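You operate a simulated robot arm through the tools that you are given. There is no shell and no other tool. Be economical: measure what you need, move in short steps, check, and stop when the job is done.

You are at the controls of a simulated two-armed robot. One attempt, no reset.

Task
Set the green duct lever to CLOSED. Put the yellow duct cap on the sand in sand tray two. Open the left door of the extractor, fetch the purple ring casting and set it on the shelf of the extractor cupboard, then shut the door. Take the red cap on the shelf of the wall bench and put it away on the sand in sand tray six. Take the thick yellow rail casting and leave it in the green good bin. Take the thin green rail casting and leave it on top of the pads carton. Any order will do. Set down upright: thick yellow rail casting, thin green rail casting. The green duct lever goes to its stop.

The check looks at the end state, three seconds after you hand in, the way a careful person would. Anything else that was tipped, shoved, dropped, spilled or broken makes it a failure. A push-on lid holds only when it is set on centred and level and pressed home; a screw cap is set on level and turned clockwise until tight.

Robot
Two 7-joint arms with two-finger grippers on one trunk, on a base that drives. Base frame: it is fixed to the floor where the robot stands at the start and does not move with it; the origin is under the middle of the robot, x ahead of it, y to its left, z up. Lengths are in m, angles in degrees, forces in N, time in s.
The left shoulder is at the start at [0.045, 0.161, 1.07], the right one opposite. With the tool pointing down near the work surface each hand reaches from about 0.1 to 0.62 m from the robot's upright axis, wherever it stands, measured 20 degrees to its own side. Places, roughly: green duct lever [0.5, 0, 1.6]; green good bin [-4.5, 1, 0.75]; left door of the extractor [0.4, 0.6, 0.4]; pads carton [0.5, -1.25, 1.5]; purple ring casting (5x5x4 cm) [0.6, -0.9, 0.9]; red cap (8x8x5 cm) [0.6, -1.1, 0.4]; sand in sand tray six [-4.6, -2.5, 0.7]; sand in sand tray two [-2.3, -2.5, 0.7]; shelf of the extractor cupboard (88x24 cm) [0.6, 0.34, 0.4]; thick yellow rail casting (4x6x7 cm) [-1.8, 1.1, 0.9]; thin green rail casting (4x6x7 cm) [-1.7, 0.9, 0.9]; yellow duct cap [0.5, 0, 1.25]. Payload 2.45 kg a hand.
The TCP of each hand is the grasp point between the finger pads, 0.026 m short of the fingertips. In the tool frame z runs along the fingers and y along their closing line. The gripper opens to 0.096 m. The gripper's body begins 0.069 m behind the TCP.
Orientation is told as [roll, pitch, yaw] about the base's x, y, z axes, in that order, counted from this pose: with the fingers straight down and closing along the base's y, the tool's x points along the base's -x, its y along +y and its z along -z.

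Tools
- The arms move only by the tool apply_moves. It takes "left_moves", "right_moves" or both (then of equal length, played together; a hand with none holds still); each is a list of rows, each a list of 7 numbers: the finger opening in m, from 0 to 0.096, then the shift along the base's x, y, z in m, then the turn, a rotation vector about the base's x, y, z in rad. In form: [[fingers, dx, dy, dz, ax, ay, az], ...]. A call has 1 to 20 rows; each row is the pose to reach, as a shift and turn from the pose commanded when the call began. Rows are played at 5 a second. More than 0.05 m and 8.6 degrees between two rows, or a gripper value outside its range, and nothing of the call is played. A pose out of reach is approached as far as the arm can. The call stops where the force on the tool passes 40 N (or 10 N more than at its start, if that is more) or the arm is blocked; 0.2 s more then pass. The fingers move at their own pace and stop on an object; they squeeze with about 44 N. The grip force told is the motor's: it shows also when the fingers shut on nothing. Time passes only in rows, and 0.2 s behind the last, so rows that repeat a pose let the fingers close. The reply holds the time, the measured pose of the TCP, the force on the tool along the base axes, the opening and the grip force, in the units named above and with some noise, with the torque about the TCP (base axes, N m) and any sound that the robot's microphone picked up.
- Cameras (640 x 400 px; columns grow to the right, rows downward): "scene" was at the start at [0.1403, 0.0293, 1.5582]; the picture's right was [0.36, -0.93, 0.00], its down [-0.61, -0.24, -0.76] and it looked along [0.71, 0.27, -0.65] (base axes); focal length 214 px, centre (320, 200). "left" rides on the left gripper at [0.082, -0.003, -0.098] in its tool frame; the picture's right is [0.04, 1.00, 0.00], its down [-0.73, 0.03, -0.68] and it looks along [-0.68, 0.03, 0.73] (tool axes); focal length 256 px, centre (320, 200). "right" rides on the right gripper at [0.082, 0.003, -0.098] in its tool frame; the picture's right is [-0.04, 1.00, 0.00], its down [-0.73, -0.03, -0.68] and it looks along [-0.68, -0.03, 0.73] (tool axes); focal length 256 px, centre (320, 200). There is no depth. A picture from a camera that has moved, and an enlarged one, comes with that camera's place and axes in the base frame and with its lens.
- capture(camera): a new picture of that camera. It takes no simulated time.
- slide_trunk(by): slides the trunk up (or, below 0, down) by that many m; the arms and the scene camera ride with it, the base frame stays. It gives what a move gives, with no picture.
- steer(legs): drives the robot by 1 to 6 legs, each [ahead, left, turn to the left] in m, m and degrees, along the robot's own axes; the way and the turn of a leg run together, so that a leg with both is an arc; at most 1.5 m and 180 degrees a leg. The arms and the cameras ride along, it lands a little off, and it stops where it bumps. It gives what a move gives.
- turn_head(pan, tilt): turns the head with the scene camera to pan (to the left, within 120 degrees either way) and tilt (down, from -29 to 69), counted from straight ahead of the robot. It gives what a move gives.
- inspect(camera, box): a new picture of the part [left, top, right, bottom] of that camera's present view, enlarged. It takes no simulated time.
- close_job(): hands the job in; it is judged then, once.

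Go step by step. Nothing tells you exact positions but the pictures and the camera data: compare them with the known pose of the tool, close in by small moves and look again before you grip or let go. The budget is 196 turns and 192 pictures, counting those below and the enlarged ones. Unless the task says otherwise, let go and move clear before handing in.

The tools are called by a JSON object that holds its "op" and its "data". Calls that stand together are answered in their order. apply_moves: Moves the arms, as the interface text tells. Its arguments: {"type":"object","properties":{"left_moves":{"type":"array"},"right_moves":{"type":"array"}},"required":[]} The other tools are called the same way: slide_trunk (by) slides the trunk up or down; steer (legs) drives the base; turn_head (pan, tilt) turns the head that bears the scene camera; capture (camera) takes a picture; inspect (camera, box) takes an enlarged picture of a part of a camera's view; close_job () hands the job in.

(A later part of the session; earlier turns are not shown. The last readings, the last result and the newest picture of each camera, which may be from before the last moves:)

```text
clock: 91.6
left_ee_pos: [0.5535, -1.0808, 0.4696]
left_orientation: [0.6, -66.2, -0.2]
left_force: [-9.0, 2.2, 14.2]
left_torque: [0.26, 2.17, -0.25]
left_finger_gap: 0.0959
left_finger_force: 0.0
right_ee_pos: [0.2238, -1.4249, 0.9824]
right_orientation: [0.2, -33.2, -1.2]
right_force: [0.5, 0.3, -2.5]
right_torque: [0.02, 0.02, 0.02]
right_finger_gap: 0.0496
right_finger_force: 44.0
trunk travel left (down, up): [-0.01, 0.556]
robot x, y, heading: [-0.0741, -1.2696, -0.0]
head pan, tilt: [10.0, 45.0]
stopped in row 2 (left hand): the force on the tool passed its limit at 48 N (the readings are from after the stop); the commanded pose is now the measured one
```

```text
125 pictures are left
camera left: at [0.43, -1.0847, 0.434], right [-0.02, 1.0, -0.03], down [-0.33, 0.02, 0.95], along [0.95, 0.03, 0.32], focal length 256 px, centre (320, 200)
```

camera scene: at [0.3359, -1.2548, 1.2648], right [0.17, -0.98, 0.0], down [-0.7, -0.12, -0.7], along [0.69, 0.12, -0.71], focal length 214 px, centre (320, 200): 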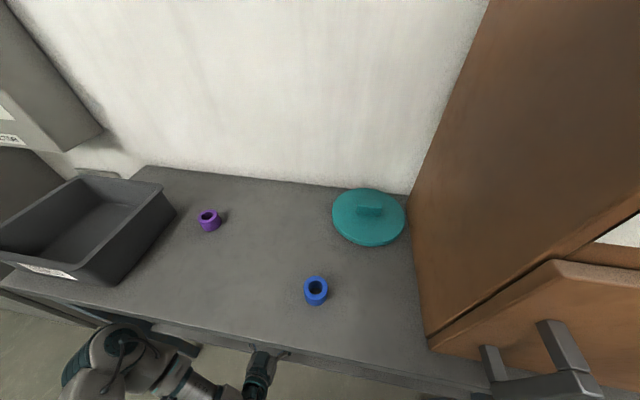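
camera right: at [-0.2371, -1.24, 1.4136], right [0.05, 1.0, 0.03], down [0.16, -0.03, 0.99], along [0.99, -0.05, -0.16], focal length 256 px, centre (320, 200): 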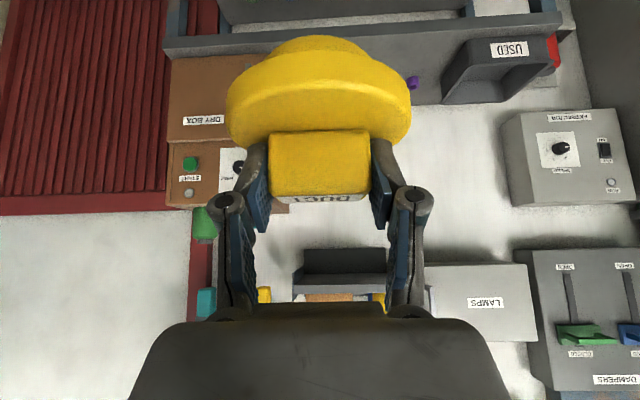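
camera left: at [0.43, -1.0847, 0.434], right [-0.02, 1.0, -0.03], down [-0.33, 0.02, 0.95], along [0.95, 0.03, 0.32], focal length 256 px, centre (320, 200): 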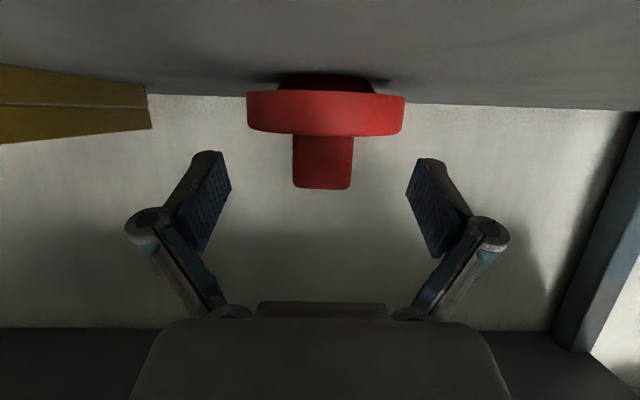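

The camera side of the hand met the shelf. I back up a little, pitch the fingers to ~48°, and come again.

{"op": "apply_moves", "data": {"left_moves": [[0.096, 0, 0, 0.008, 0, 0, 0], [0.096, 0, 0, 0.012, 0, 0.1, 0], [0.096, 0, 0, 0.012, 0, 0.2, 0], [0.096, 0, 0, 0.012, 0, 0.32, 0], [0.096, 0.003, 0, 0.006, 0, 0.32, 0]]}}

{"op": "capture", "data": {"camera": "left"}}

```text
clock: 92.8
left_ee_pos: [0.5569, -1.081, 0.4738]
left_orientation: [0.4, -47.7, -0.1]
left_force: [0.5, -0.1, -0.7]
left_torque: [0.01, -0.02, -0.02]
left_finger_gap: 0.0964
left_finger_force: 0.2
right_ee_pos: [0.2224, -1.4244, 0.9826]
right_orientation: [0.2, -33.3, -1.2]
right_force: [0.0, 0.6, -3.0]
right_torque: [-0.02, -0.02, -0.04]
right_finger_gap: 0.0497
right_finger_force: 43.7
trunk travel left (down, up): [-0.01, 0.556]
robot x, y, heading: [-0.0766, -1.2676, -0.3]
head pan, tilt: [10.0, 45.0]
```

```text
124 pictures are left
camera left: at [0.4288, -1.0848, 0.4797], right [-0.03, 1.0, -0.02], down [-0.01, 0.02, 1.0], along [1.0, 0.03, 0.01], focal length 256 px, centre (320, 200)
```

left: 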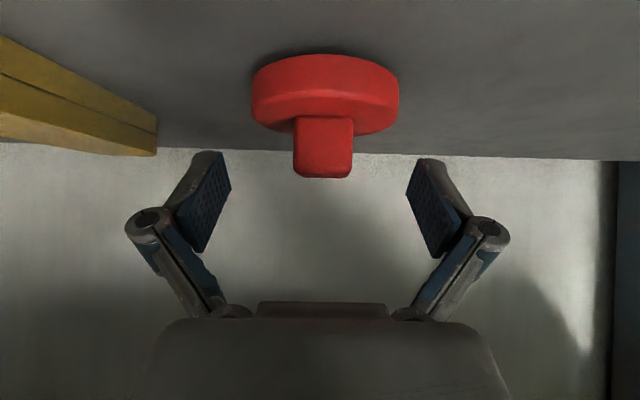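

The handle front is at x≈0.548 and z 0.441–0.469; lowering 5 mm and closing.

{"op": "apply_moves", "data": {"left_moves": [[0.096, 0.003, 0, -0.004, 0, 0, 0], [0.06, 0.003, 0, -0.006, 0, 0, 0], [0.01, 0.003, 0, -0.006, 0, 0, 0], [0.01, 0.003, 0, -0.006, 0, 0, 0], [0.01, 0.003, 0, -0.006, 0, 0, 0]]}}

{"op": "capture", "data": {"camera": "left"}}

```text
clock: 94.0
left_ee_pos: [0.5619, -1.0807, 0.4694]
left_orientation: [0.5, -47.9, 0.0]
left_force: [1.0, -0.4, 5.0]
left_torque: [0.06, -0.04, 0.0]
left_finger_gap: 0.0265
left_finger_force: 43.9
right_ee_pos: [0.2215, -1.4257, 0.9826]
right_orientation: [0.2, -33.3, -1.2]
right_force: [-0.1, -0.2, -2.3]
right_torque: [-0.04, 0.0, 0.0]
right_finger_gap: 0.0493
right_finger_force: 43.7
trunk travel left (down, up): [-0.01, 0.556]
robot x, y, heading: [-0.0749, -1.2719, 0.1]
head pan, tilt: [10.0, 45.0]
```

```text
123 pictures are left
camera left: at [0.4324, -1.0847, 0.4744], right [-0.03, 1.0, -0.02], down [-0.01, 0.02, 1.0], along [1.0, 0.03, 0.01], focal length 256 px, centre (320, 200)
```

left: 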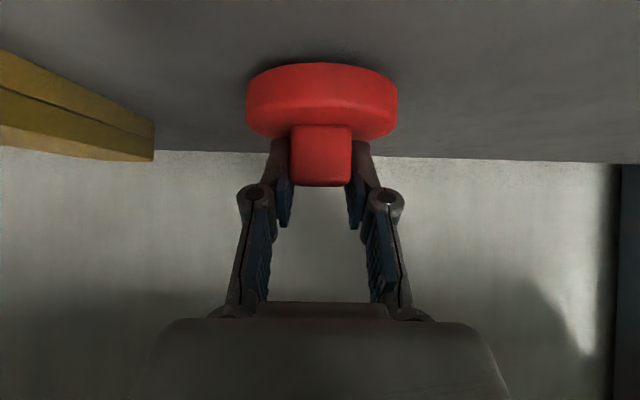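

Gripped at 2.65 cm. Lift it 4 cm and back out by driving.

{"op": "apply_moves", "data": {"left_moves": [[0.01, 0, 0, 0.01, 0, 0, 0], [0.01, 0, 0, 0.025, 0, 0, 0], [0.01, 0, 0, 0.045, 0, 0, 0]]}}

{"op": "capture", "data": {"camera": "left"}}

{"op": "steer", "data": {"legs": [[-0.6, 0, 0]]}}

{"op": "capture", "data": {"camera": "left"}}

{"op": "capture", "data": {"camera": "scene"}}

```text
clock: 94.8
left_ee_pos: [0.5603, -1.0804, 0.5142]
left_orientation: [0.4, -47.9, -0.1]
left_force: [0.4, -0.5, -0.2]
left_torque: [0.04, -0.02, 0.01]
left_finger_gap: 0.0267
left_finger_force: 44.1
right_ee_pos: [0.2237, -1.4267, 0.9819]
right_orientation: [0.3, -33.4, -1.3]
right_force: [0.8, 0.1, -2.3]
right_torque: [0.02, 0.0, 0.03]
right_finger_gap: 0.0494
right_finger_force: 43.3
trunk travel left (down, up): [-0.01, 0.556]
robot x, y, heading: [-0.0732, -1.2693, 0.2]
head pan, tilt: [10.0, 45.0]
```

```text
122 pictures are left
camera left: at [0.4317, -1.084, 0.519], right [-0.03, 1.0, -0.02], down [-0.01, 0.02, 1.0], along [1.0, 0.03, 0.01], focal length 256 px, centre (320, 200)
```

left: 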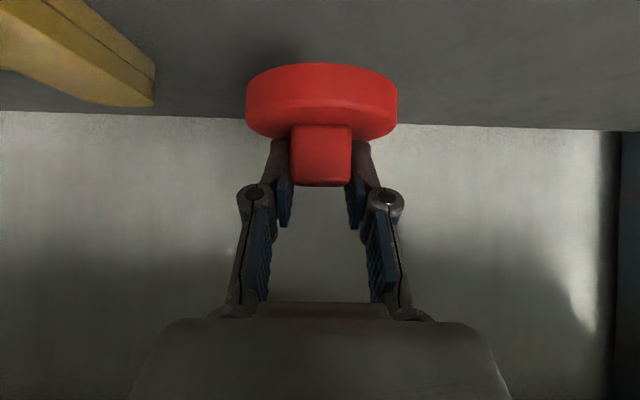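

```text
clock: 98.2
left_ee_pos: [-0.0352, -1.0836, 0.5132]
left_orientation: [0.5, -47.9, -0.8]
left_force: [0.0, 0.1, 0.4]
left_torque: [0.03, -0.03, -0.01]
left_finger_gap: 0.0268
left_finger_force: 43.9
right_ee_pos: [-0.3759, -1.4254, 0.9828]
right_orientation: [0.2, -33.4, -1.9]
right_force: [0.4, -0.5, -2.0]
right_torque: [-0.03, -0.01, -0.01]
right_finger_gap: 0.0491
right_finger_force: 43.3
trunk travel left (down, up): [-0.01, 0.556]
robot x, y, heading: [-0.6695, -1.263, -0.4]
head pan, tilt: [10.0, 45.0]
```

```text
121 pictures are left
camera left: at [-0.1634, -1.0869, 0.5191], right [-0.02, 1.0, -0.02], down [-0.01, 0.02, 1.0], along [1.0, 0.02, 0.01], focal length 256 px, centre (320, 200)
```

left: 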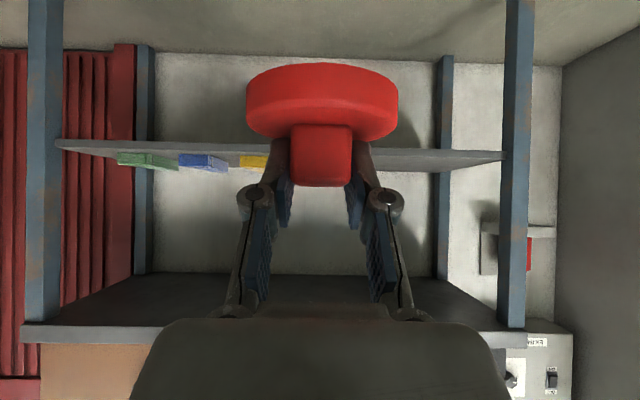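

```text
120 pictures are left
camera scene: at [-0.2625, -1.2561, 1.2654], right [0.16, -0.99, 0.0], down [-0.7, -0.11, -0.7], along [0.69, 0.12, -0.71], focal length 214 px, centre (320, 200)
```

scene: 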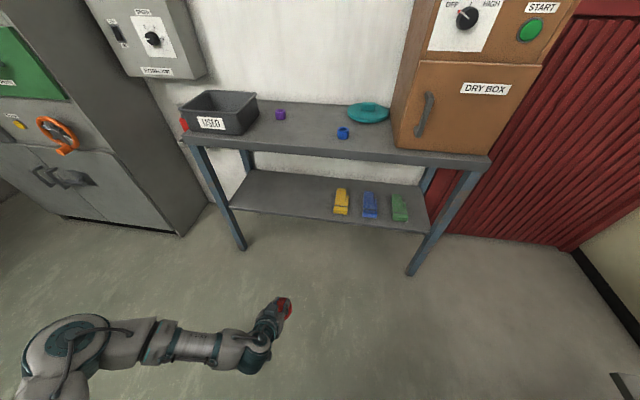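

Both caps are held. I raise the trunk, turn to face +y, and strafe west along the front of the row.

{"op": "slide_trunk", "data": {"by": 0.3}}

{"op": "steer", "data": {"legs": [[0, 0, 90.4], [0.3, 0, 0], [0, 1.5, 0], [0, 1.5, 0], [0, 1.5, 0], [0, 1.5, 0]]}}

{"op": "turn_head", "data": {"pan": 90, "tilt": 20}}

{"op": "capture", "data": {"camera": "scene"}}

{"op": "turn_head", "data": {"pan": 120, "tilt": 30}}

{"op": "capture", "data": {"camera": "scene"}}

```text
clock: 101.2
left_ee_pos: [-0.0264, -1.0841, 0.9285]
left_orientation: [0.5, -58.7, -0.7]
left_force: [0.3, -0.2, -0.9]
left_torque: [0.02, -0.01, 0.02]
left_finger_gap: 0.0266
left_finger_force: 43.7
right_ee_pos: [-0.3804, -1.4259, 1.2847]
right_orientation: [0.2, -33.6, -1.9]
right_force: [0.5, 0.0, -1.9]
right_torque: [0.02, 0.03, 0.0]
right_finger_gap: 0.0494
right_finger_force: 43.8
trunk travel left (down, up): [-0.31, 0.256]
robot x, y, heading: [-0.6741, -1.2646, -0.5]
head pan, tilt: [10.0, 45.0]
```

```text
clock: 135.0
left_ee_pos: [-6.8364, -0.3764, 0.9303]
left_orientation: [0.7, -58.8, 90.8]
left_force: [0.2, 0.4, -1.1]
left_torque: [0.01, 0.0, -0.01]
left_finger_gap: 0.0267
left_finger_force: 44.5
right_ee_pos: [-6.4827, -0.7212, 1.2828]
right_orientation: [0.3, -33.6, 90.0]
right_force: [0.0, 0.5, -2.8]
right_torque: [0.01, -0.02, -0.02]
right_finger_gap: 0.0495
right_finger_force: 43.4
trunk travel left (down, up): [-0.31, 0.256]
robot x, y, heading: [-6.6383, -1.0174, 91.2]
head pan, tilt: [10.0, 45.0]
```

```text
clock: 136.6
left_ee_pos: [-6.8453, -0.3811, 0.9309]
left_orientation: [0.0, -58.9, 91.5]
left_force: [-0.7, 0.0, -1.1]
left_torque: [0.03, 0.0, -0.02]
left_finger_gap: 0.0268
left_finger_force: 44.3
right_ee_pos: [-6.4922, -0.7254, 1.2857]
right_orientation: [-0.1, -33.8, 90.1]
right_force: [-0.9, 0.8, -2.0]
right_torque: [0.03, 0.03, 0.06]
right_finger_gap: 0.0493
right_finger_force: 43.7
trunk travel left (down, up): [-0.31, 0.256]
robot x, y, heading: [-6.6371, -1.0223, 91.3]
head pan, tilt: [90.0, 20.0]
```

```text
119 pictures are left
camera scene: at [-6.7464, -0.9912, 1.6608], right [-0.02, 1.0, 0.0], down [0.35, 0.0, -0.94], along [-0.94, -0.02, -0.35], focal length 214 px, centre (320, 200)
```

scene: 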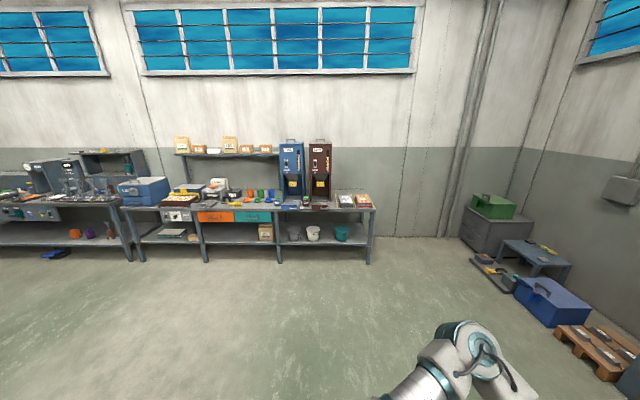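

```text
clock: 137.5
left_ee_pos: [-6.8436, -0.3805, 0.9306]
left_orientation: [0.0, -58.9, 91.3]
left_force: [-0.8, 0.5, -1.2]
left_torque: [-0.02, -0.02, -0.04]
left_finger_gap: 0.0268
left_finger_force: 44.0
right_ee_pos: [-6.4918, -0.7263, 1.2852]
right_orientation: [-0.2, -33.8, 90.1]
right_force: [-0.5, 0.0, -1.4]
right_torque: [-0.01, -0.06, -0.03]
right_finger_gap: 0.0496
right_finger_force: 43.9
trunk travel left (down, up): [-0.31, 0.256]
robot x, y, heading: [-6.6399, -1.0186, 91.3]
head pan, tilt: [120.0, 30.0]
```

```text
118 pictures are left
camera scene: at [-6.7313, -1.0361, 1.645], right [-0.52, 0.86, -0.01], down [0.44, 0.26, -0.86], along [-0.74, -0.45, -0.51], focal length 214 px, centre (320, 200)
```

scene: 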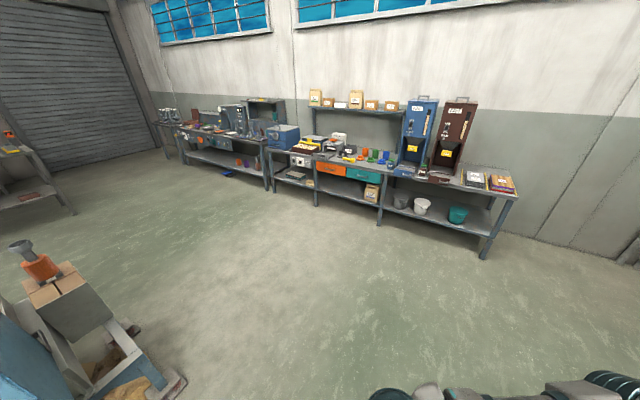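

The west side is open; the row's end with a funnel is near x −6.5. I go to x≈−7.4, back south, then east behind the row.

{"op": "steer", "data": {"legs": [[0, 0.78, -1.3], [-1.2, 0, 0], [-1.1, 0, 0]]}}

{"op": "turn_head", "data": {"pan": -60, "tilt": 30}}

{"op": "capture", "data": {"camera": "scene"}}

{"op": "turn_head", "data": {"pan": -115, "tilt": 20}}

{"op": "capture", "data": {"camera": "scene"}}

```text
clock: 152.6
left_ee_pos: [-7.6214, -2.6914, 0.9249]
left_orientation: [-2.3, -58.7, 95.1]
left_force: [-2.3, -0.2, -0.6]
left_torque: [0.04, -0.11, -0.16]
left_finger_gap: 0.0265
left_finger_force: 44.0
right_ee_pos: [-7.2664, -3.0267, 1.2884]
right_orientation: [-1.4, -33.8, 92.8]
right_force: [-2.5, -1.1, -1.7]
right_torque: [0.02, -0.14, -0.08]
right_finger_gap: 0.0495
right_finger_force: 43.5
trunk travel left (down, up): [-0.31, 0.256]
robot x, y, heading: [-7.3774, -3.3238, 92.9]
head pan, tilt: [120.0, 30.0]
```

```text
clock: 155.3
left_ee_pos: [-7.622, -2.6951, 0.9305]
left_orientation: [-1.0, -59.0, 94.4]
left_force: [-2.2, -0.2, -0.7]
left_torque: [0.07, -0.11, -0.16]
left_finger_gap: 0.0266
left_finger_force: 43.8
right_ee_pos: [-7.2607, -3.03, 1.2877]
right_orientation: [-1.0, -34.1, 92.6]
right_force: [-1.1, 0.0, -2.1]
right_torque: [0.01, -0.03, 0.0]
right_finger_gap: 0.0495
right_finger_force: 44.1
trunk travel left (down, up): [-0.31, 0.256]
robot x, y, heading: [-7.3788, -3.3244, 93.0]
head pan, tilt: [-60.0, 30.0]
```

```text
117 pictures are left
camera scene: at [-7.3536, -3.2467, 1.6471], right [0.54, -0.84, 0.02], down [-0.39, -0.27, -0.88], along [0.74, 0.47, -0.48], focal length 214 px, centre (320, 200)
```

scene: 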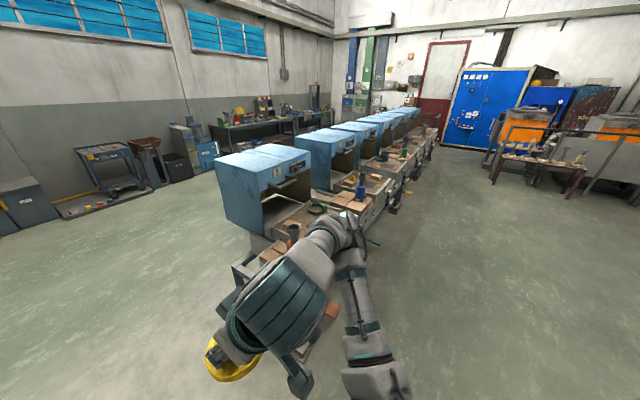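

```text
clock: 156.6
left_ee_pos: [-7.5599, -2.6911, 0.9401]
left_orientation: [4.2, -59.1, 89.3]
left_force: [1.6, -0.5, -0.4]
left_torque: [-0.01, 0.0, 0.09]
left_finger_gap: 0.0265
left_finger_force: 43.3
right_ee_pos: [-7.1859, -3.027, 1.2804]
right_orientation: [2.4, -33.9, 90.3]
right_force: [-0.4, 0.9, -1.2]
right_torque: [-0.06, -0.01, -0.05]
right_finger_gap: 0.0494
right_finger_force: 43.6
trunk travel left (down, up): [-0.31, 0.256]
robot x, y, heading: [-7.374, -3.3233, 92.9]
head pan, tilt: [-115.0, 20.0]
```

```text
116 pictures are left
camera scene: at [-7.2473, -3.3266, 1.6594], right [-0.38, -0.93, 0.01], down [-0.34, 0.12, -0.93], along [0.86, -0.35, -0.36], focal length 214 px, centre (320, 200)
```

scene: 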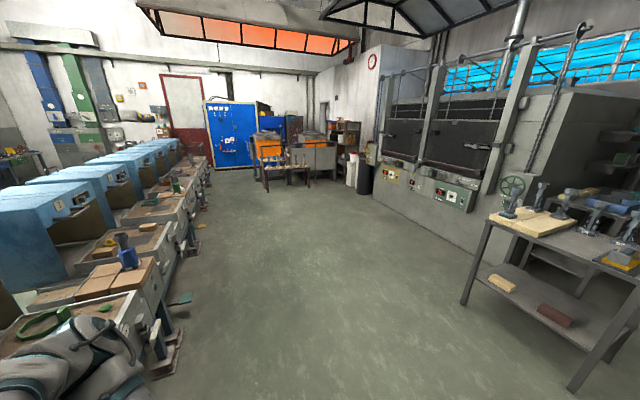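

From behind, the stations are open with sand trays facing this aisle. I tuck the left hand in, back off a bit and strafe east to tray six.

{"op": "apply_moves", "data": {"left_moves": [[0.01, 0, -0.04, 0.02, 0, 0, 0], [0.01, 0, -0.08, 0.04, 0, 0, 0], [0.01, 0, -0.12, 0.06, 0, 0, 0], [0.01, 0, -0.16, 0.08, 0, 0, 0], [0.01, 0, -0.2, 0.1, 0, 0, 0]]}}

{"op": "steer", "data": {"legs": [[-0.2, 0, -2.9], [0, -1.4, 0], [0, -1.3, 0]]}}

{"op": "turn_head", "data": {"pan": 0, "tilt": 35}}

{"op": "capture", "data": {"camera": "scene"}}

```text
clock: 157.8
left_ee_pos: [-7.6034, -2.8625, 1.0346]
left_orientation: [0.0, -59.0, 93.4]
left_force: [-1.1, 0.3, -0.9]
left_torque: [0.04, -0.01, -0.04]
left_finger_gap: 0.0267
left_finger_force: 44.3
left hand out of reach, approached as far as the arm can: row 5
right_ee_pos: [-7.2457, -3.0296, 1.2877]
right_orientation: [-0.2, -34.0, 92.0]
right_force: [-0.6, -0.8, -2.3]
right_torque: [0.04, -0.01, 0.0]
right_finger_gap: 0.0495
right_finger_force: 43.9
trunk travel left (down, up): [-0.31, 0.256]
robot x, y, heading: [-7.3858, -3.3276, 93.1]
head pan, tilt: [-115.0, 20.0]
```

```text
clock: 172.0
left_ee_pos: [-4.8177, -3.0862, 1.0403]
left_orientation: [5.3, -58.9, 83.3]
left_force: [2.3, -0.1, -0.5]
left_torque: [-0.05, 0.14, 0.19]
left_finger_gap: 0.0267
left_finger_force: 44.6
right_ee_pos: [-4.4647, -3.2846, 1.2772]
right_orientation: [3.2, -33.7, 84.7]
right_force: [2.0, 1.2, -0.8]
right_torque: [-0.1, 0.07, 0.02]
right_finger_gap: 0.0493
right_finger_force: 44.5
trunk travel left (down, up): [-0.31, 0.256]
robot x, y, heading: [-4.6815, -3.5671, 87.9]
head pan, tilt: [-115.0, 20.0]
```

```text
clock: 173.9
left_ee_pos: [-4.8661, -3.089, 1.034]
left_orientation: [0.1, -59.2, 87.7]
left_force: [0.0, -0.5, -0.3]
left_torque: [-0.01, -0.04, -0.02]
left_finger_gap: 0.0271
left_finger_force: 44.0
right_ee_pos: [-4.525, -3.2879, 1.2892]
right_orientation: [-0.2, -34.2, 86.2]
right_force: [-0.9, -0.5, -2.6]
right_torque: [0.01, -0.02, 0.02]
right_finger_gap: 0.049
right_finger_force: 44.1
trunk travel left (down, up): [-0.31, 0.256]
robot x, y, heading: [-4.6829, -3.5634, 87.9]
head pan, tilt: [0.0, 35.0]
```

```text
115 pictures are left
camera scene: at [-4.6587, -3.4497, 1.6374], right [1.0, -0.04, -0.01], down [-0.04, -0.57, -0.82], along [0.03, 0.82, -0.58], focal length 214 px, centre (320, 200)
```

scene: 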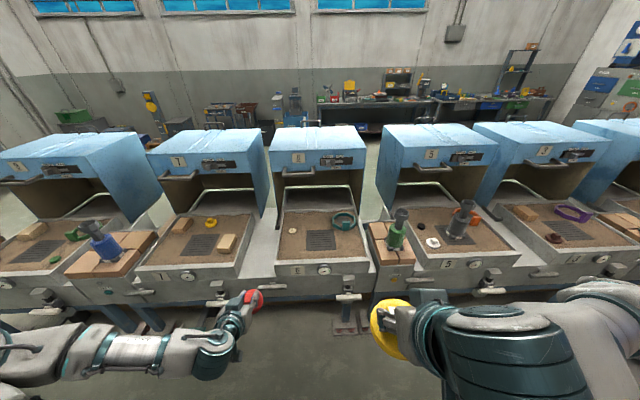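

Tray six is straight ahead with clear sand. I zoom in to plan the place for the red cap.

{"op": "inspect", "data": {"camera": "scene", "box": [250, 120, 390, 300]}}

{"op": "capture", "data": {"camera": "left"}}

```text
2.22 times, centred on (320, 210) of scene
camera zoom: at [-4.6587, -3.4497, 1.6374], right [1.0, -0.04, -0.01], down [-0.04, -0.57, -0.82], along [0.03, 0.82, -0.58], focal length 477 px, centre (320, 178)
```

zoom: 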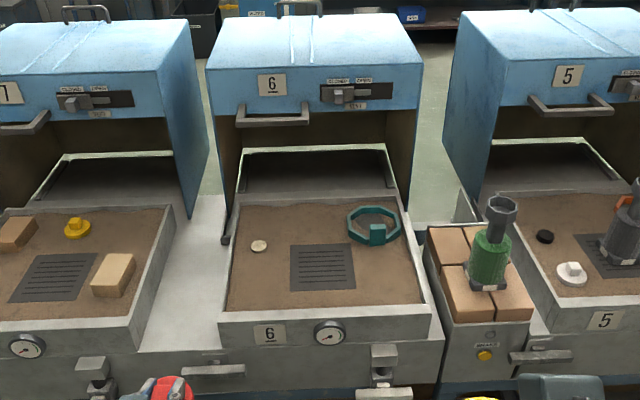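

```text
113 pictures are left
camera left: at [-4.8681, -3.2151, 1.015], right [-1.0, 0.02, -0.03], down [-0.04, -0.21, 0.98], along [0.01, 0.98, 0.21], focal length 256 px, centre (320, 200)
```

left: 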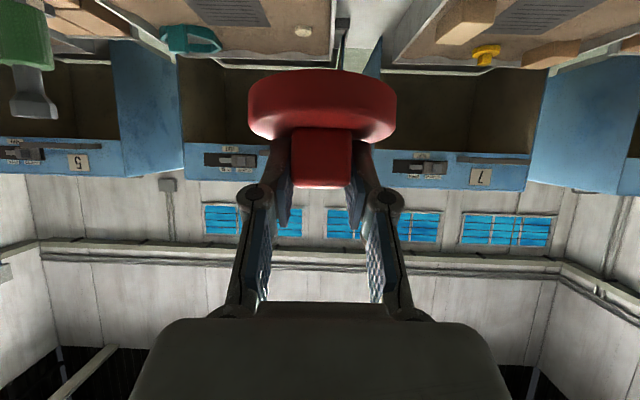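

Free sand lies left of the grate at about [−4.78, −2.60]. I drive ahead 0.33 m, then level the cap (pitch back to −48°) above that spot.

{"op": "steer", "data": {"legs": [[0.33, 0, 1.5]]}}

{"op": "apply_moves", "data": {"left_moves": [[0.01, 0.02, 0.03, -0.01, -0.06, 0, 0], [0.01, 0.04, 0.06, -0.02, -0.13, 0, 0], [0.01, 0.06, 0.09, -0.04, -0.19, 0, 0], [0.01, 0.07, 0.12, -0.07, -0.19, 0, 0], [0.01, 0.08, 0.14, -0.11, -0.19, 0, 0]]}}

{"op": "capture", "data": {"camera": "left"}}

{"op": "capture", "data": {"camera": "scene"}}

```text
clock: 176.1
left_ee_pos: [-4.8822, -2.7566, 1.0308]
left_orientation: [-1.1, -59.1, 90.5]
left_force: [-1.2, 0.3, -0.8]
left_torque: [-0.01, -0.04, -0.1]
left_finger_gap: 0.0269
left_finger_force: 44.4
right_ee_pos: [-4.5363, -2.9473, 1.2866]
right_orientation: [-0.9, -34.1, 88.6]
right_force: [-0.2, 0.5, -2.1]
right_torque: [-0.02, -0.04, 0.0]
right_finger_gap: 0.0494
right_finger_force: 44.0
trunk travel left (down, up): [-0.31, 0.256]
robot x, y, heading: [-4.6814, -3.2345, 89.0]
head pan, tilt: [0.0, 35.0]
```

```text
clock: 177.5
left_ee_pos: [-4.8056, -2.6414, 0.9539]
left_orientation: [1.2, -48.5, 88.4]
left_force: [0.0, 0.6, 0.9]
left_torque: [-0.01, -0.03, -0.01]
left_finger_gap: 0.0266
left_finger_force: 44.0
left hand out of reach, approached as far as the arm can: row 4, 5
right_ee_pos: [-4.4949, -2.9546, 1.2857]
right_orientation: [0.9, -34.3, 87.4]
right_force: [-0.4, -0.9, -1.0]
right_torque: [0.04, -0.02, -0.03]
right_finger_gap: 0.0494
right_finger_force: 44.7
trunk travel left (down, up): [-0.31, 0.256]
robot x, y, heading: [-4.6658, -3.2309, 89.1]
head pan, tilt: [0.0, 35.0]
stopped in row 5 (left hand): the arm was blocked; the commanded pose is now the measured one
```

```text
112 pictures are left
camera left: at [-4.8048, -2.7687, 0.9571], right [-1.0, -0.01, -0.02], down [-0.02, -0.02, 1.0], along [-0.01, 1.0, 0.02], focal length 256 px, centre (320, 200)
```

left: 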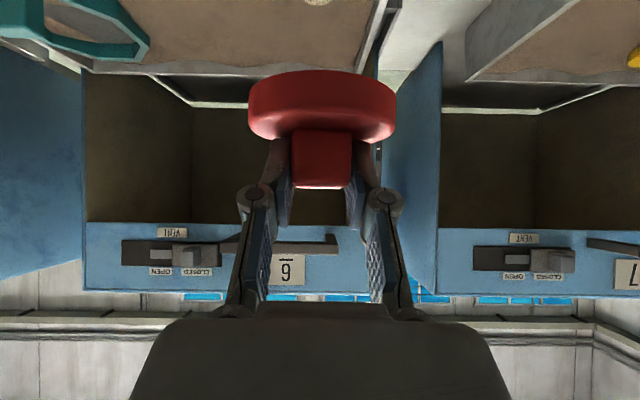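

```text
111 pictures are left
camera scene: at [-4.6454, -3.1125, 1.6371], right [1.0, -0.01, -0.01], down [-0.02, -0.58, -0.82], along [0.0, 0.82, -0.58], focal length 214 px, centre (320, 200)
```

scene: 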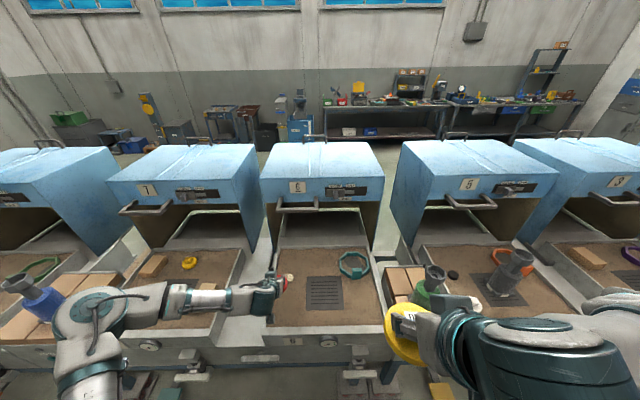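

The arm was blocked; I check what its elbow might be touching.

{"op": "inspect", "data": {"camera": "scene", "box": [0, 240, 320, 400]}}

```text
2.00 times, centred on (160, 320) of scene
camera zoom: at [-4.6454, -3.1125, 1.6371], right [1.0, -0.01, -0.01], down [-0.02, -0.58, -0.82], along [0.0, 0.82, -0.58], focal length 429 px, centre (640, -40)
```

zoom: 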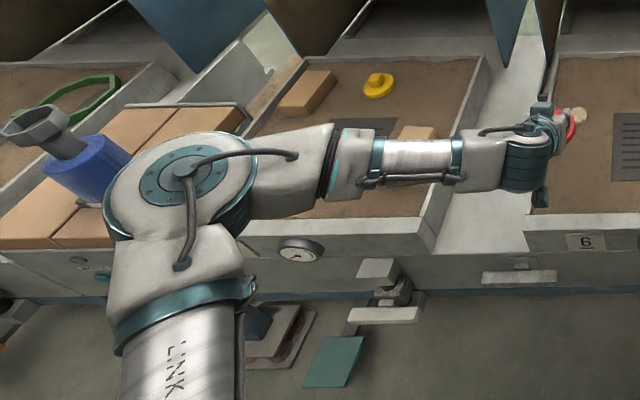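

The elbow is low over the bricks beside tray 7. I back the hand up, raise the trunk so the elbow rides higher, and look again.

{"op": "apply_moves", "data": {"left_moves": [[0.01, 0, -0.02, 0.02, 0, 0, 0], [0.01, 0, -0.04, 0.05, 0, 0, 0], [0.01, 0, -0.06, 0.08, 0, 0, 0]]}}

{"op": "slide_trunk", "data": {"by": 0.25}}

{"op": "capture", "data": {"camera": "scene"}}

{"op": "inspect", "data": {"camera": "scene", "box": [0, 240, 320, 400]}}

```text
clock: 178.3
left_ee_pos: [-4.7808, -2.7045, 1.036]
left_orientation: [3.0, -48.5, 86.5]
left_force: [-0.2, -0.9, -0.8]
left_torque: [0.01, 0.05, 0.07]
left_finger_gap: 0.0269
left_finger_force: 44.8
right_ee_pos: [-4.463, -2.9565, 1.2831]
right_orientation: [2.5, -34.2, 86.3]
right_force: [1.3, -0.1, -2.4]
right_torque: [-0.01, 0.02, 0.02]
right_finger_gap: 0.0495
right_finger_force: 43.8
trunk travel left (down, up): [-0.31, 0.256]
robot x, y, heading: [-4.6659, -3.232, 89.2]
head pan, tilt: [0.0, 35.0]
```

```text
clock: 180.9
left_ee_pos: [-4.7628, -2.7011, 1.2876]
left_orientation: [3.1, -48.6, 87.1]
left_force: [1.6, -0.3, -1.6]
left_torque: [-0.03, 0.07, 0.1]
left_finger_gap: 0.0268
left_finger_force: 43.7
right_ee_pos: [-4.4425, -2.956, 1.5309]
right_orientation: [2.9, -34.2, 86.0]
right_force: [-0.3, 0.6, -1.4]
right_torque: [-0.08, 0.02, -0.02]
right_finger_gap: 0.0493
right_finger_force: 44.0
trunk travel left (down, up): [-0.56, 0.006]
robot x, y, heading: [-4.6646, -3.2293, 89.4]
head pan, tilt: [0.0, 35.0]
```

```text
109 pictures are left
camera scene: at [-4.6373, -3.1586, 1.8872], right [1.0, -0.01, -0.01], down [-0.02, -0.58, -0.82], along [0.0, 0.82, -0.58], focal length 214 px, centre (320, 200)
```

scene: 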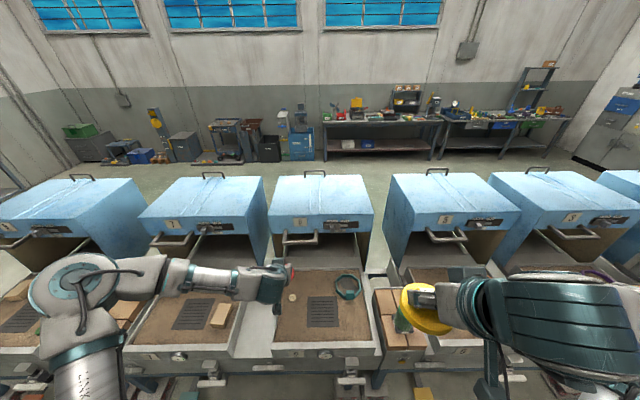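

```text
2.00 times, centred on (160, 320) of scene
camera zoom: at [-4.6373, -3.1586, 1.8872], right [1.0, -0.01, -0.01], down [-0.02, -0.58, -0.82], along [0.0, 0.82, -0.58], focal length 429 px, centre (640, -40)
```

zoom: 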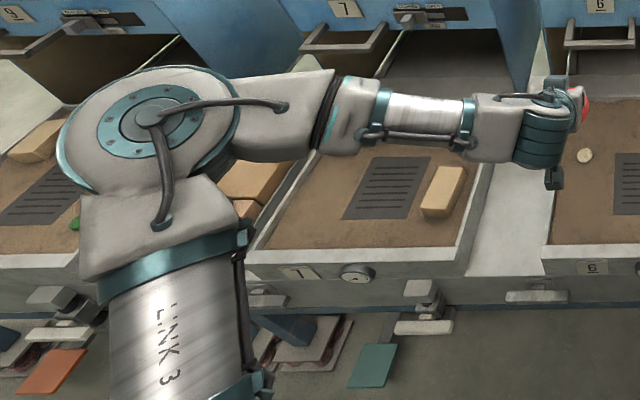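

The elbow is now higher. I lower the red cap toward the sand spot in stages.

{"op": "apply_moves", "data": {"left_moves": [[0.01, 0, 0.015, -0.04, 0, 0, 0], [0.01, -0.005, 0.03, -0.08, 0, 0, 0], [0.01, -0.01, 0.045, -0.12, 0, 0, 0], [0.01, -0.01, 0.06, -0.16, 0, 0, 0], [0.01, -0.01, 0.075, -0.2, 0, 0, 0], [0.01, -0.01, 0.09, -0.24, 0, 0, 0], [0.01, -0.01, 0.1, -0.28, 0, 0, 0], [0.01, -0.01, 0.1, -0.32, 0, 0, 0], [0.01, -0.01, 0.1, -0.36, 0, 0, 0], [0.01, -0.01, 0.1, -0.4, 0, 0, 0]]}}

{"op": "capture", "data": {"camera": "left"}}

{"op": "capture", "data": {"camera": "scene"}}

```text
clock: 183.3
left_ee_pos: [-4.904, -2.6747, 1.0938]
left_orientation: [1.2, -48.7, 87.9]
left_force: [-1.0, -0.1, -0.2]
left_torque: [0.01, -0.02, 0.01]
left_finger_gap: 0.0269
left_finger_force: 44.3
left hand out of reach, approached as far as the arm can: row 3, 4, 5, 6, 7, 8, 9, 10
right_ee_pos: [-4.4833, -2.9552, 1.5363]
right_orientation: [1.2, -34.5, 86.8]
right_force: [0.6, -0.5, -0.8]
right_torque: [0.01, -0.01, -0.03]
right_finger_gap: 0.0493
right_finger_force: 44.1
trunk travel left (down, up): [-0.56, 0.006]
robot x, y, heading: [-4.6558, -3.2308, 89.7]
head pan, tilt: [0.0, 35.0]
stopped in row 10 (left hand): the arm was blocked; the commanded pose is now the measured one
```

```text
107 pictures are left
camera left: at [-4.9036, -2.8025, 1.0975], right [-1.0, -0.01, -0.02], down [-0.02, -0.03, 1.0], along [-0.01, 1.0, 0.02], focal length 256 px, centre (320, 200)
```

left: 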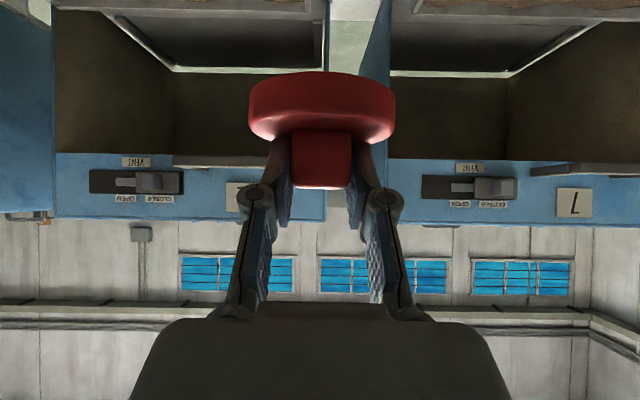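

```text
106 pictures are left
camera scene: at [-4.6154, -3.1547, 1.8863], right [1.0, -0.01, -0.02], down [-0.02, -0.58, -0.82], along [0.0, 0.82, -0.58], focal length 214 px, centre (320, 200)
```

scene: 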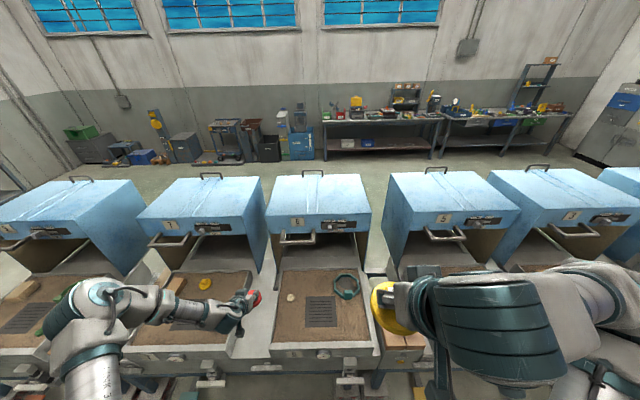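

The stop is kinematic: this tilted wrist needs a longer reach. I back the base 8 cm, lower the trunk 0.22, and extend instead.

{"op": "steer", "data": {"legs": [[-0.08, 0.05, 0]]}}

{"op": "slide_trunk", "data": {"by": -0.22}}

{"op": "capture", "data": {"camera": "scene"}}

```text
clock: 184.4
left_ee_pos: [-4.9742, -2.7448, 1.0873]
left_orientation: [0.1, -48.4, 88.9]
left_force: [-1.8, -0.1, 0.0]
left_torque: [0.01, -0.02, -0.08]
left_finger_gap: 0.0266
left_finger_force: 43.6
right_ee_pos: [-4.5602, -3.0245, 1.5373]
right_orientation: [0.1, -34.0, 87.6]
right_force: [-0.5, 0.9, -2.8]
right_torque: [-0.01, -0.03, 0.03]
right_finger_gap: 0.0493
right_finger_force: 44.4
trunk travel left (down, up): [-0.56, 0.006]
robot x, y, heading: [-4.7133, -3.3101, 89.1]
head pan, tilt: [0.0, 35.0]
```

```text
clock: 186.8
left_ee_pos: [-4.9528, -2.7569, 0.8779]
left_orientation: [1.5, -48.9, 87.5]
left_force: [0.6, 0.3, -0.4]
left_torque: [-0.05, 0.03, 0.06]
left_finger_gap: 0.027
left_finger_force: 43.5
right_ee_pos: [-4.5322, -3.0404, 1.3179]
right_orientation: [1.5, -34.6, 86.8]
right_force: [0.9, 0.7, -2.0]
right_torque: [0.0, 0.01, 0.03]
right_finger_gap: 0.0494
right_finger_force: 44.1
trunk travel left (down, up): [-0.34, 0.226]
robot x, y, heading: [-4.7093, -3.3082, 89.7]
head pan, tilt: [0.0, 35.0]
```

```text
105 pictures are left
camera scene: at [-4.7053, -3.2071, 1.6679], right [1.0, -0.01, 0.0], down [-0.01, -0.58, -0.82], along [0.01, 0.82, -0.58], focal length 214 px, centre (320, 200)
```

scene: 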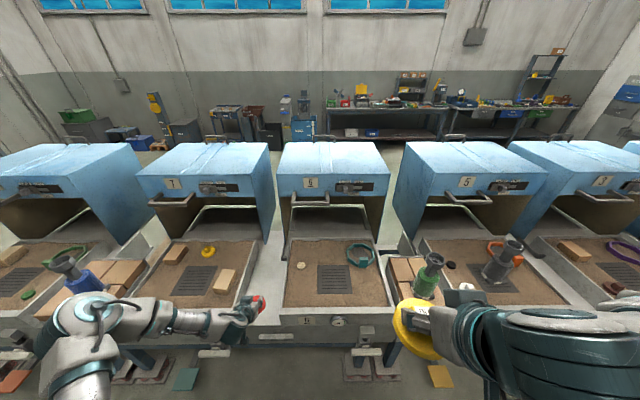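

Sand surface z≈0.72; the drop spot is [−4.785, −2.60]. I move the hand over it at z≈0.86.

{"op": "apply_moves", "data": {"left_moves": [[0.01, 0.033, 0.03, 0, 0, 0, 0], [0.01, 0.066, 0.06, 0, 0, 0, 0], [0.01, 0.1, 0.09, 0, 0, 0, 0], [0.01, 0.133, 0.12, 0, 0, 0, 0], [0.01, 0.165, 0.15, 0, 0, 0, 0], [0.01, 0.165, 0.155, -0.025, 0, 0, 0]]}}

{"op": "capture", "data": {"camera": "left"}}

{"op": "capture", "data": {"camera": "scene"}}

```text
clock: 188.2
left_ee_pos: [-4.9109, -2.68, 0.9385]
left_orientation: [-0.1, -48.9, 89.1]
left_force: [-1.5, -1.0, -0.8]
left_torque: [-0.01, -0.06, -0.03]
left_finger_gap: 0.0269
left_finger_force: 43.8
left hand out of reach, approached as far as the arm can: row 1, 2, 3, 4, 5, 6
right_ee_pos: [-4.5621, -3.0396, 1.3218]
right_orientation: [0.0, -34.5, 87.8]
right_force: [-0.5, -0.4, -1.5]
right_torque: [0.03, -0.05, 0.0]
right_finger_gap: 0.0492
right_finger_force: 43.8
trunk travel left (down, up): [-0.34, 0.226]
robot x, y, heading: [-4.7155, -3.3084, 89.4]
head pan, tilt: [0.0, 35.0]
```

```text
104 pictures are left
camera left: at [-4.9112, -2.808, 0.9419], right [-1.0, -0.01, -0.03], down [-0.03, -0.03, 1.0], along [-0.01, 1.0, 0.03], focal length 256 px, centre (320, 200)
```

left: 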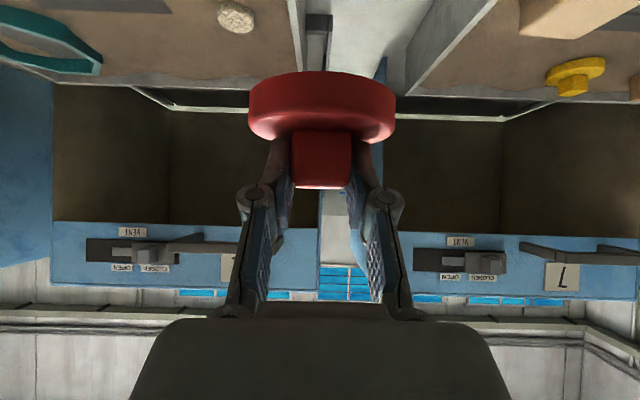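

```text
103 pictures are left
camera scene: at [-4.7235, -3.206, 1.6677], right [1.0, -0.01, 0.01], down [0.0, -0.58, -0.82], along [0.01, 0.82, -0.58], focal length 214 px, centre (320, 200)
```

scene: 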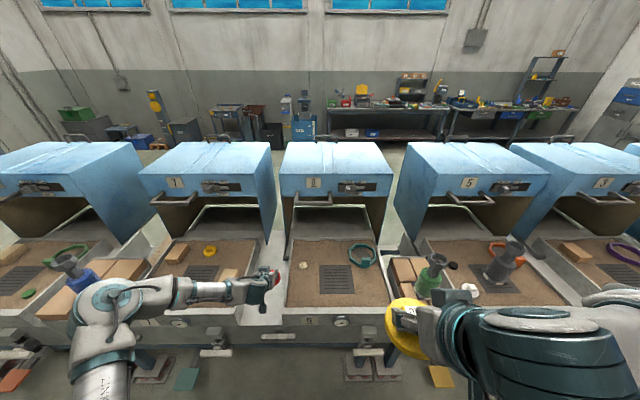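

The arm needs the target ~0.2 m to its own side. I strafe right 0.13 m and lower the trunk a bit more.

{"op": "steer", "data": {"legs": [[0, -0.13, 0.5]]}}

{"op": "slide_trunk", "data": {"by": -0.06}}

{"op": "capture", "data": {"camera": "left"}}

```text
clock: 189.4
left_ee_pos: [-4.8153, -2.6792, 0.9315]
left_orientation: [-2.1, -48.8, 91.1]
left_force: [-3.4, -1.2, -1.3]
left_torque: [-0.01, -0.17, -0.24]
left_finger_gap: 0.0264
left_finger_force: 44.0
right_ee_pos: [-4.4753, -3.0365, 1.3227]
right_orientation: [-1.9, -34.4, 89.6]
right_force: [-3.1, 0.5, -2.3]
right_torque: [0.01, -0.12, -0.08]
right_finger_gap: 0.0496
right_finger_force: 43.7
trunk travel left (down, up): [-0.34, 0.226]
robot x, y, heading: [-4.5915, -3.3088, 89.8]
head pan, tilt: [0.0, 35.0]
```

```text
clock: 190.4
left_ee_pos: [-4.784, -2.6846, 0.8825]
left_orientation: [0.9, -49.1, 88.7]
left_force: [-0.6, -0.5, 0.0]
left_torque: [0.0, -0.04, -0.03]
left_finger_gap: 0.027
left_finger_force: 44.0
right_ee_pos: [-4.4326, -3.044, 1.2601]
right_orientation: [0.4, -34.9, 88.3]
right_force: [1.1, 0.5, -1.5]
right_torque: [0.0, -0.05, -0.04]
right_finger_gap: 0.0493
right_finger_force: 43.7
trunk travel left (down, up): [-0.28, 0.286]
robot x, y, heading: [-4.5941, -3.3111, 90.0]
head pan, tilt: [0.0, 35.0]
```

```text
102 pictures are left
camera left: at [-4.7837, -2.8134, 0.8859], right [-1.0, -0.02, -0.02], down [-0.02, -0.03, 1.0], along [-0.02, 1.0, 0.03], focal length 256 px, centre (320, 200)
```

left: 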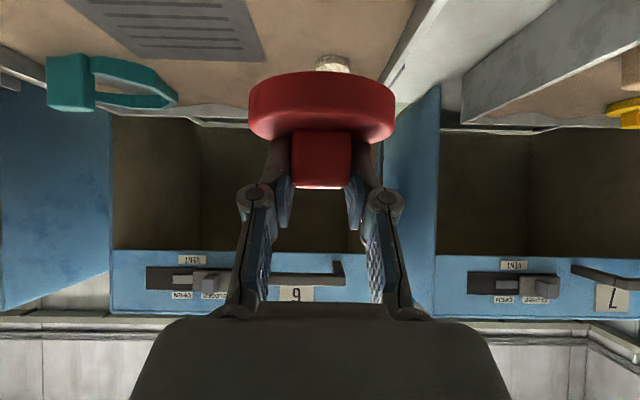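

Now the hand is lined up. I move forward 8 cm and lower to just above the sand.

{"op": "apply_moves", "data": {"left_moves": [[0.01, 0, 0.03, 0, 0, 0, 0], [0.01, 0, 0.06, -0.01, 0, 0, 0], [0.01, 0, 0.08, -0.03, 0, 0, 0], [0.01, 0, 0.08, -0.06, 0, 0, 0], [0.01, 0, 0.08, -0.09, 0, 0, 0]]}}

{"op": "capture", "data": {"camera": "left"}}

{"op": "inspect", "data": {"camera": "scene", "box": [180, 200, 400, 350]}}

```text
clock: 191.8
left_ee_pos: [-4.8344, -2.6515, 0.8442]
left_orientation: [-0.9, -49.3, 90.0]
left_force: [-2.0, 0.1, -1.0]
left_torque: [0.05, -0.06, -0.12]
left_finger_gap: 0.0269
left_finger_force: 44.3
left hand out of reach, approached as far as the arm can: row 2, 3, 4, 5
right_ee_pos: [-4.4481, -3.0488, 1.2631]
right_orientation: [-0.8, -34.9, 88.6]
right_force: [-1.6, -0.2, -2.1]
right_torque: [0.02, -0.09, -0.05]
right_finger_gap: 0.0495
right_finger_force: 44.1
trunk travel left (down, up): [-0.28, 0.286]
robot x, y, heading: [-4.591, -3.3106, 89.6]
head pan, tilt: [0.0, 35.0]
stopped in row 5 (left hand): the arm was blocked; the commanded pose is now the measured one
```

```text
101 pictures are left
camera left: at [-4.8345, -2.7792, 0.8462], right [-1.0, -0.01, -0.04], down [-0.04, -0.04, 1.0], along [-0.01, 1.0, 0.03], focal length 256 px, centre (320, 200)
```

left: 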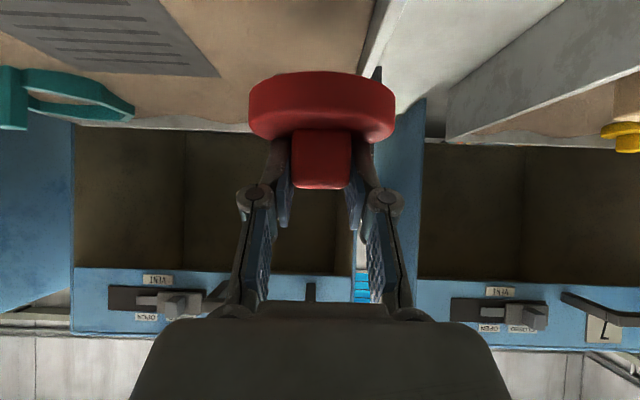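

```text
2.67 times, centred on (290, 275) of scene
camera zoom: at [-4.5926, -3.1769, 1.6072], right [1.0, -0.01, 0.0], down [0.0, -0.58, -0.82], along [0.01, 0.82, -0.58], focal length 572 px, centre (400, 0)
```

zoom: 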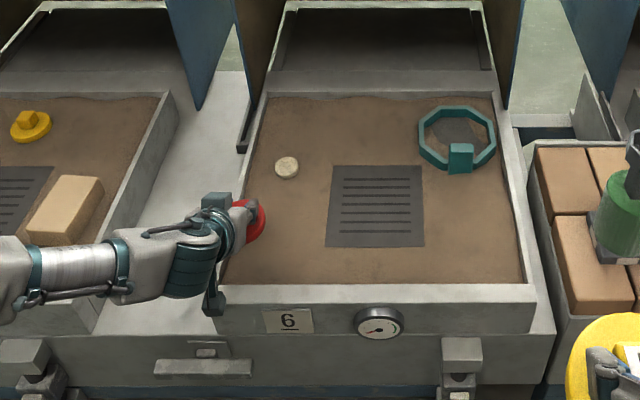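

The reachable zone is nearer the robot. I raise the hand, drive 7 cm ahead and 5 cm right, lower the trunk 0.06, then try again.

{"op": "apply_moves", "data": {"left_moves": [[0.01, 0.0, -0.02, 0.03, 0, 0, 0], [0.01, 0.02, -0.04, 0.05, 0, 0, 0]]}}

{"op": "steer", "data": {"legs": [[0.07, -0.05, 0]]}}

{"op": "slide_trunk", "data": {"by": -0.06}}

{"op": "capture", "data": {"camera": "scene"}}

```text
clock: 192.6
left_ee_pos: [-4.7923, -2.6934, 0.8986]
left_orientation: [0.1, -49.3, 88.7]
left_force: [-0.1, 0.4, -0.4]
left_torque: [0.01, -0.03, -0.06]
left_finger_gap: 0.0267
left_finger_force: 44.1
right_ee_pos: [-4.4227, -3.0503, 1.2608]
right_orientation: [0.2, -34.9, 87.9]
right_force: [-0.8, -0.2, -1.9]
right_torque: [-0.01, -0.01, -0.03]
right_finger_gap: 0.0493
right_finger_force: 43.8
trunk travel left (down, up): [-0.28, 0.286]
robot x, y, heading: [-4.576, -3.3121, 89.8]
head pan, tilt: [0.0, 35.0]
stopped in row 2 (left hand): the arm was blocked; the commanded pose is now the measured one
```

```text
clock: 193.7
left_ee_pos: [-4.7877, -2.6271, 0.8933]
left_orientation: [-3.3, -49.6, 91.6]
left_force: [-3.5, -0.3, -0.5]
left_torque: [0.04, -0.1, -0.17]
left_finger_gap: 0.0271
left_finger_force: 44.0
right_ee_pos: [-4.4311, -2.9852, 1.2708]
right_orientation: [-2.5, -35.3, 89.6]
right_force: [-1.0, -0.5, -2.4]
right_torque: [0.01, -0.08, -0.01]
right_finger_gap: 0.0496
right_finger_force: 44.2
trunk travel left (down, up): [-0.28, 0.286]
robot x, y, heading: [-4.5406, -3.2408, 89.9]
head pan, tilt: [0.0, 35.0]
```

```text
clock: 194.7
left_ee_pos: [-4.7912, -2.6273, 0.8337]
left_orientation: [-2.7, -49.6, 91.4]
left_force: [-3.1, -0.3, 0.5]
left_torque: [0.03, -0.14, -0.16]
left_finger_gap: 0.0268
left_finger_force: 43.6
right_ee_pos: [-4.4309, -2.9849, 1.2101]
right_orientation: [-2.3, -35.4, 89.8]
right_force: [-1.2, -0.6, -1.9]
right_torque: [0.03, -0.05, -0.02]
right_finger_gap: 0.0493
right_finger_force: 44.0
trunk travel left (down, up): [-0.22, 0.346]
robot x, y, heading: [-4.5475, -3.2383, 89.6]
head pan, tilt: [0.0, 35.0]
```

```text
99 pictures are left
camera scene: at [-4.6016, -3.0657, 1.5441], right [1.0, 0.0, 0.04], down [0.03, -0.58, -0.82], along [0.02, 0.82, -0.57], focal length 214 px, centre (320, 200)
```

scene: 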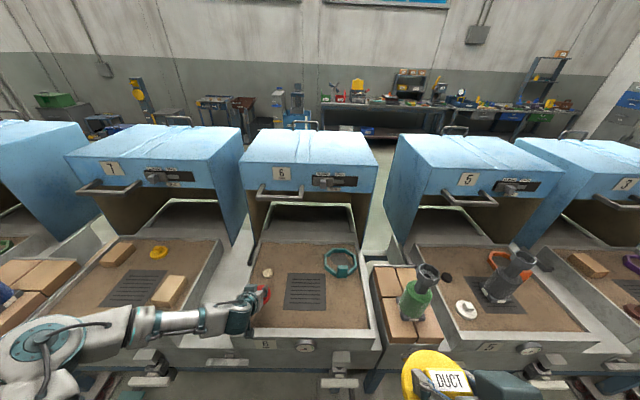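

The hand is now at [−4.79, −2.627, 0.834], over the free sand. Lower in small steps.

{"op": "apply_moves", "data": {"left_moves": [[0.01, 0, 0.005, -0.015, 0, 0, 0], [0.01, 0, 0.01, -0.03, 0, 0, 0], [0.01, 0, 0.01, -0.045, 0, 0, 0], [0.01, 0, 0.01, -0.055, 0, 0, 0]]}}

{"op": "capture", "data": {"camera": "left"}}

{"op": "inspect", "data": {"camera": "scene", "box": [130, 220, 350, 370]}}

```text
clock: 195.7
left_ee_pos: [-4.7537, -2.6157, 0.7854]
left_orientation: [0.1, -49.5, 89.0]
left_force: [-1.0, -0.1, -0.5]
left_torque: [-0.03, 0.03, 0.03]
left_finger_gap: 0.0268
left_finger_force: 43.7
right_ee_pos: [-4.386, -2.9832, 1.2043]
right_orientation: [-0.2, -35.2, 88.3]
right_force: [1.5, 1.6, -0.9]
right_torque: [-0.03, 0.03, 0.0]
right_finger_gap: 0.0495
right_finger_force: 43.6
trunk travel left (down, up): [-0.22, 0.346]
robot x, y, heading: [-4.5363, -3.2396, 89.7]
head pan, tilt: [0.0, 35.0]
```

```text
98 pictures are left
camera left: at [-4.7542, -2.7436, 0.7871], right [-1.0, -0.01, -0.03], down [-0.03, -0.04, 1.0], along [-0.01, 1.0, 0.04], focal length 256 px, centre (320, 200)
```

left: 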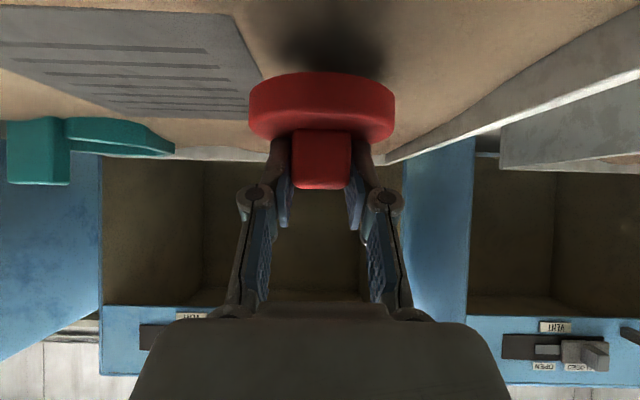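

```text
2.67 times, centred on (240, 295) of scene
camera zoom: at [-4.5594, -3.062, 1.5442], right [1.0, 0.0, 0.01], down [0.01, -0.58, -0.82], along [0.01, 0.82, -0.58], focal length 572 px, centre (533, -53)
```

zoom: 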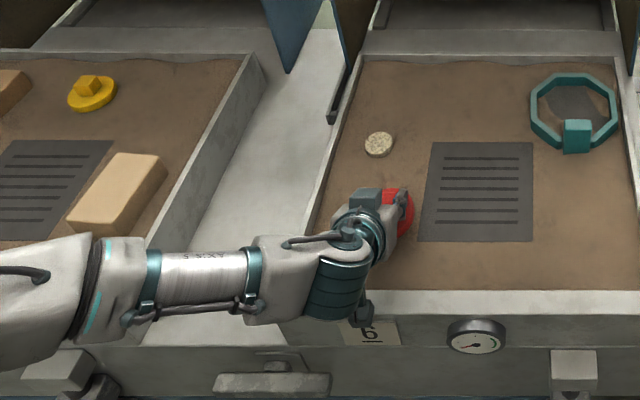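

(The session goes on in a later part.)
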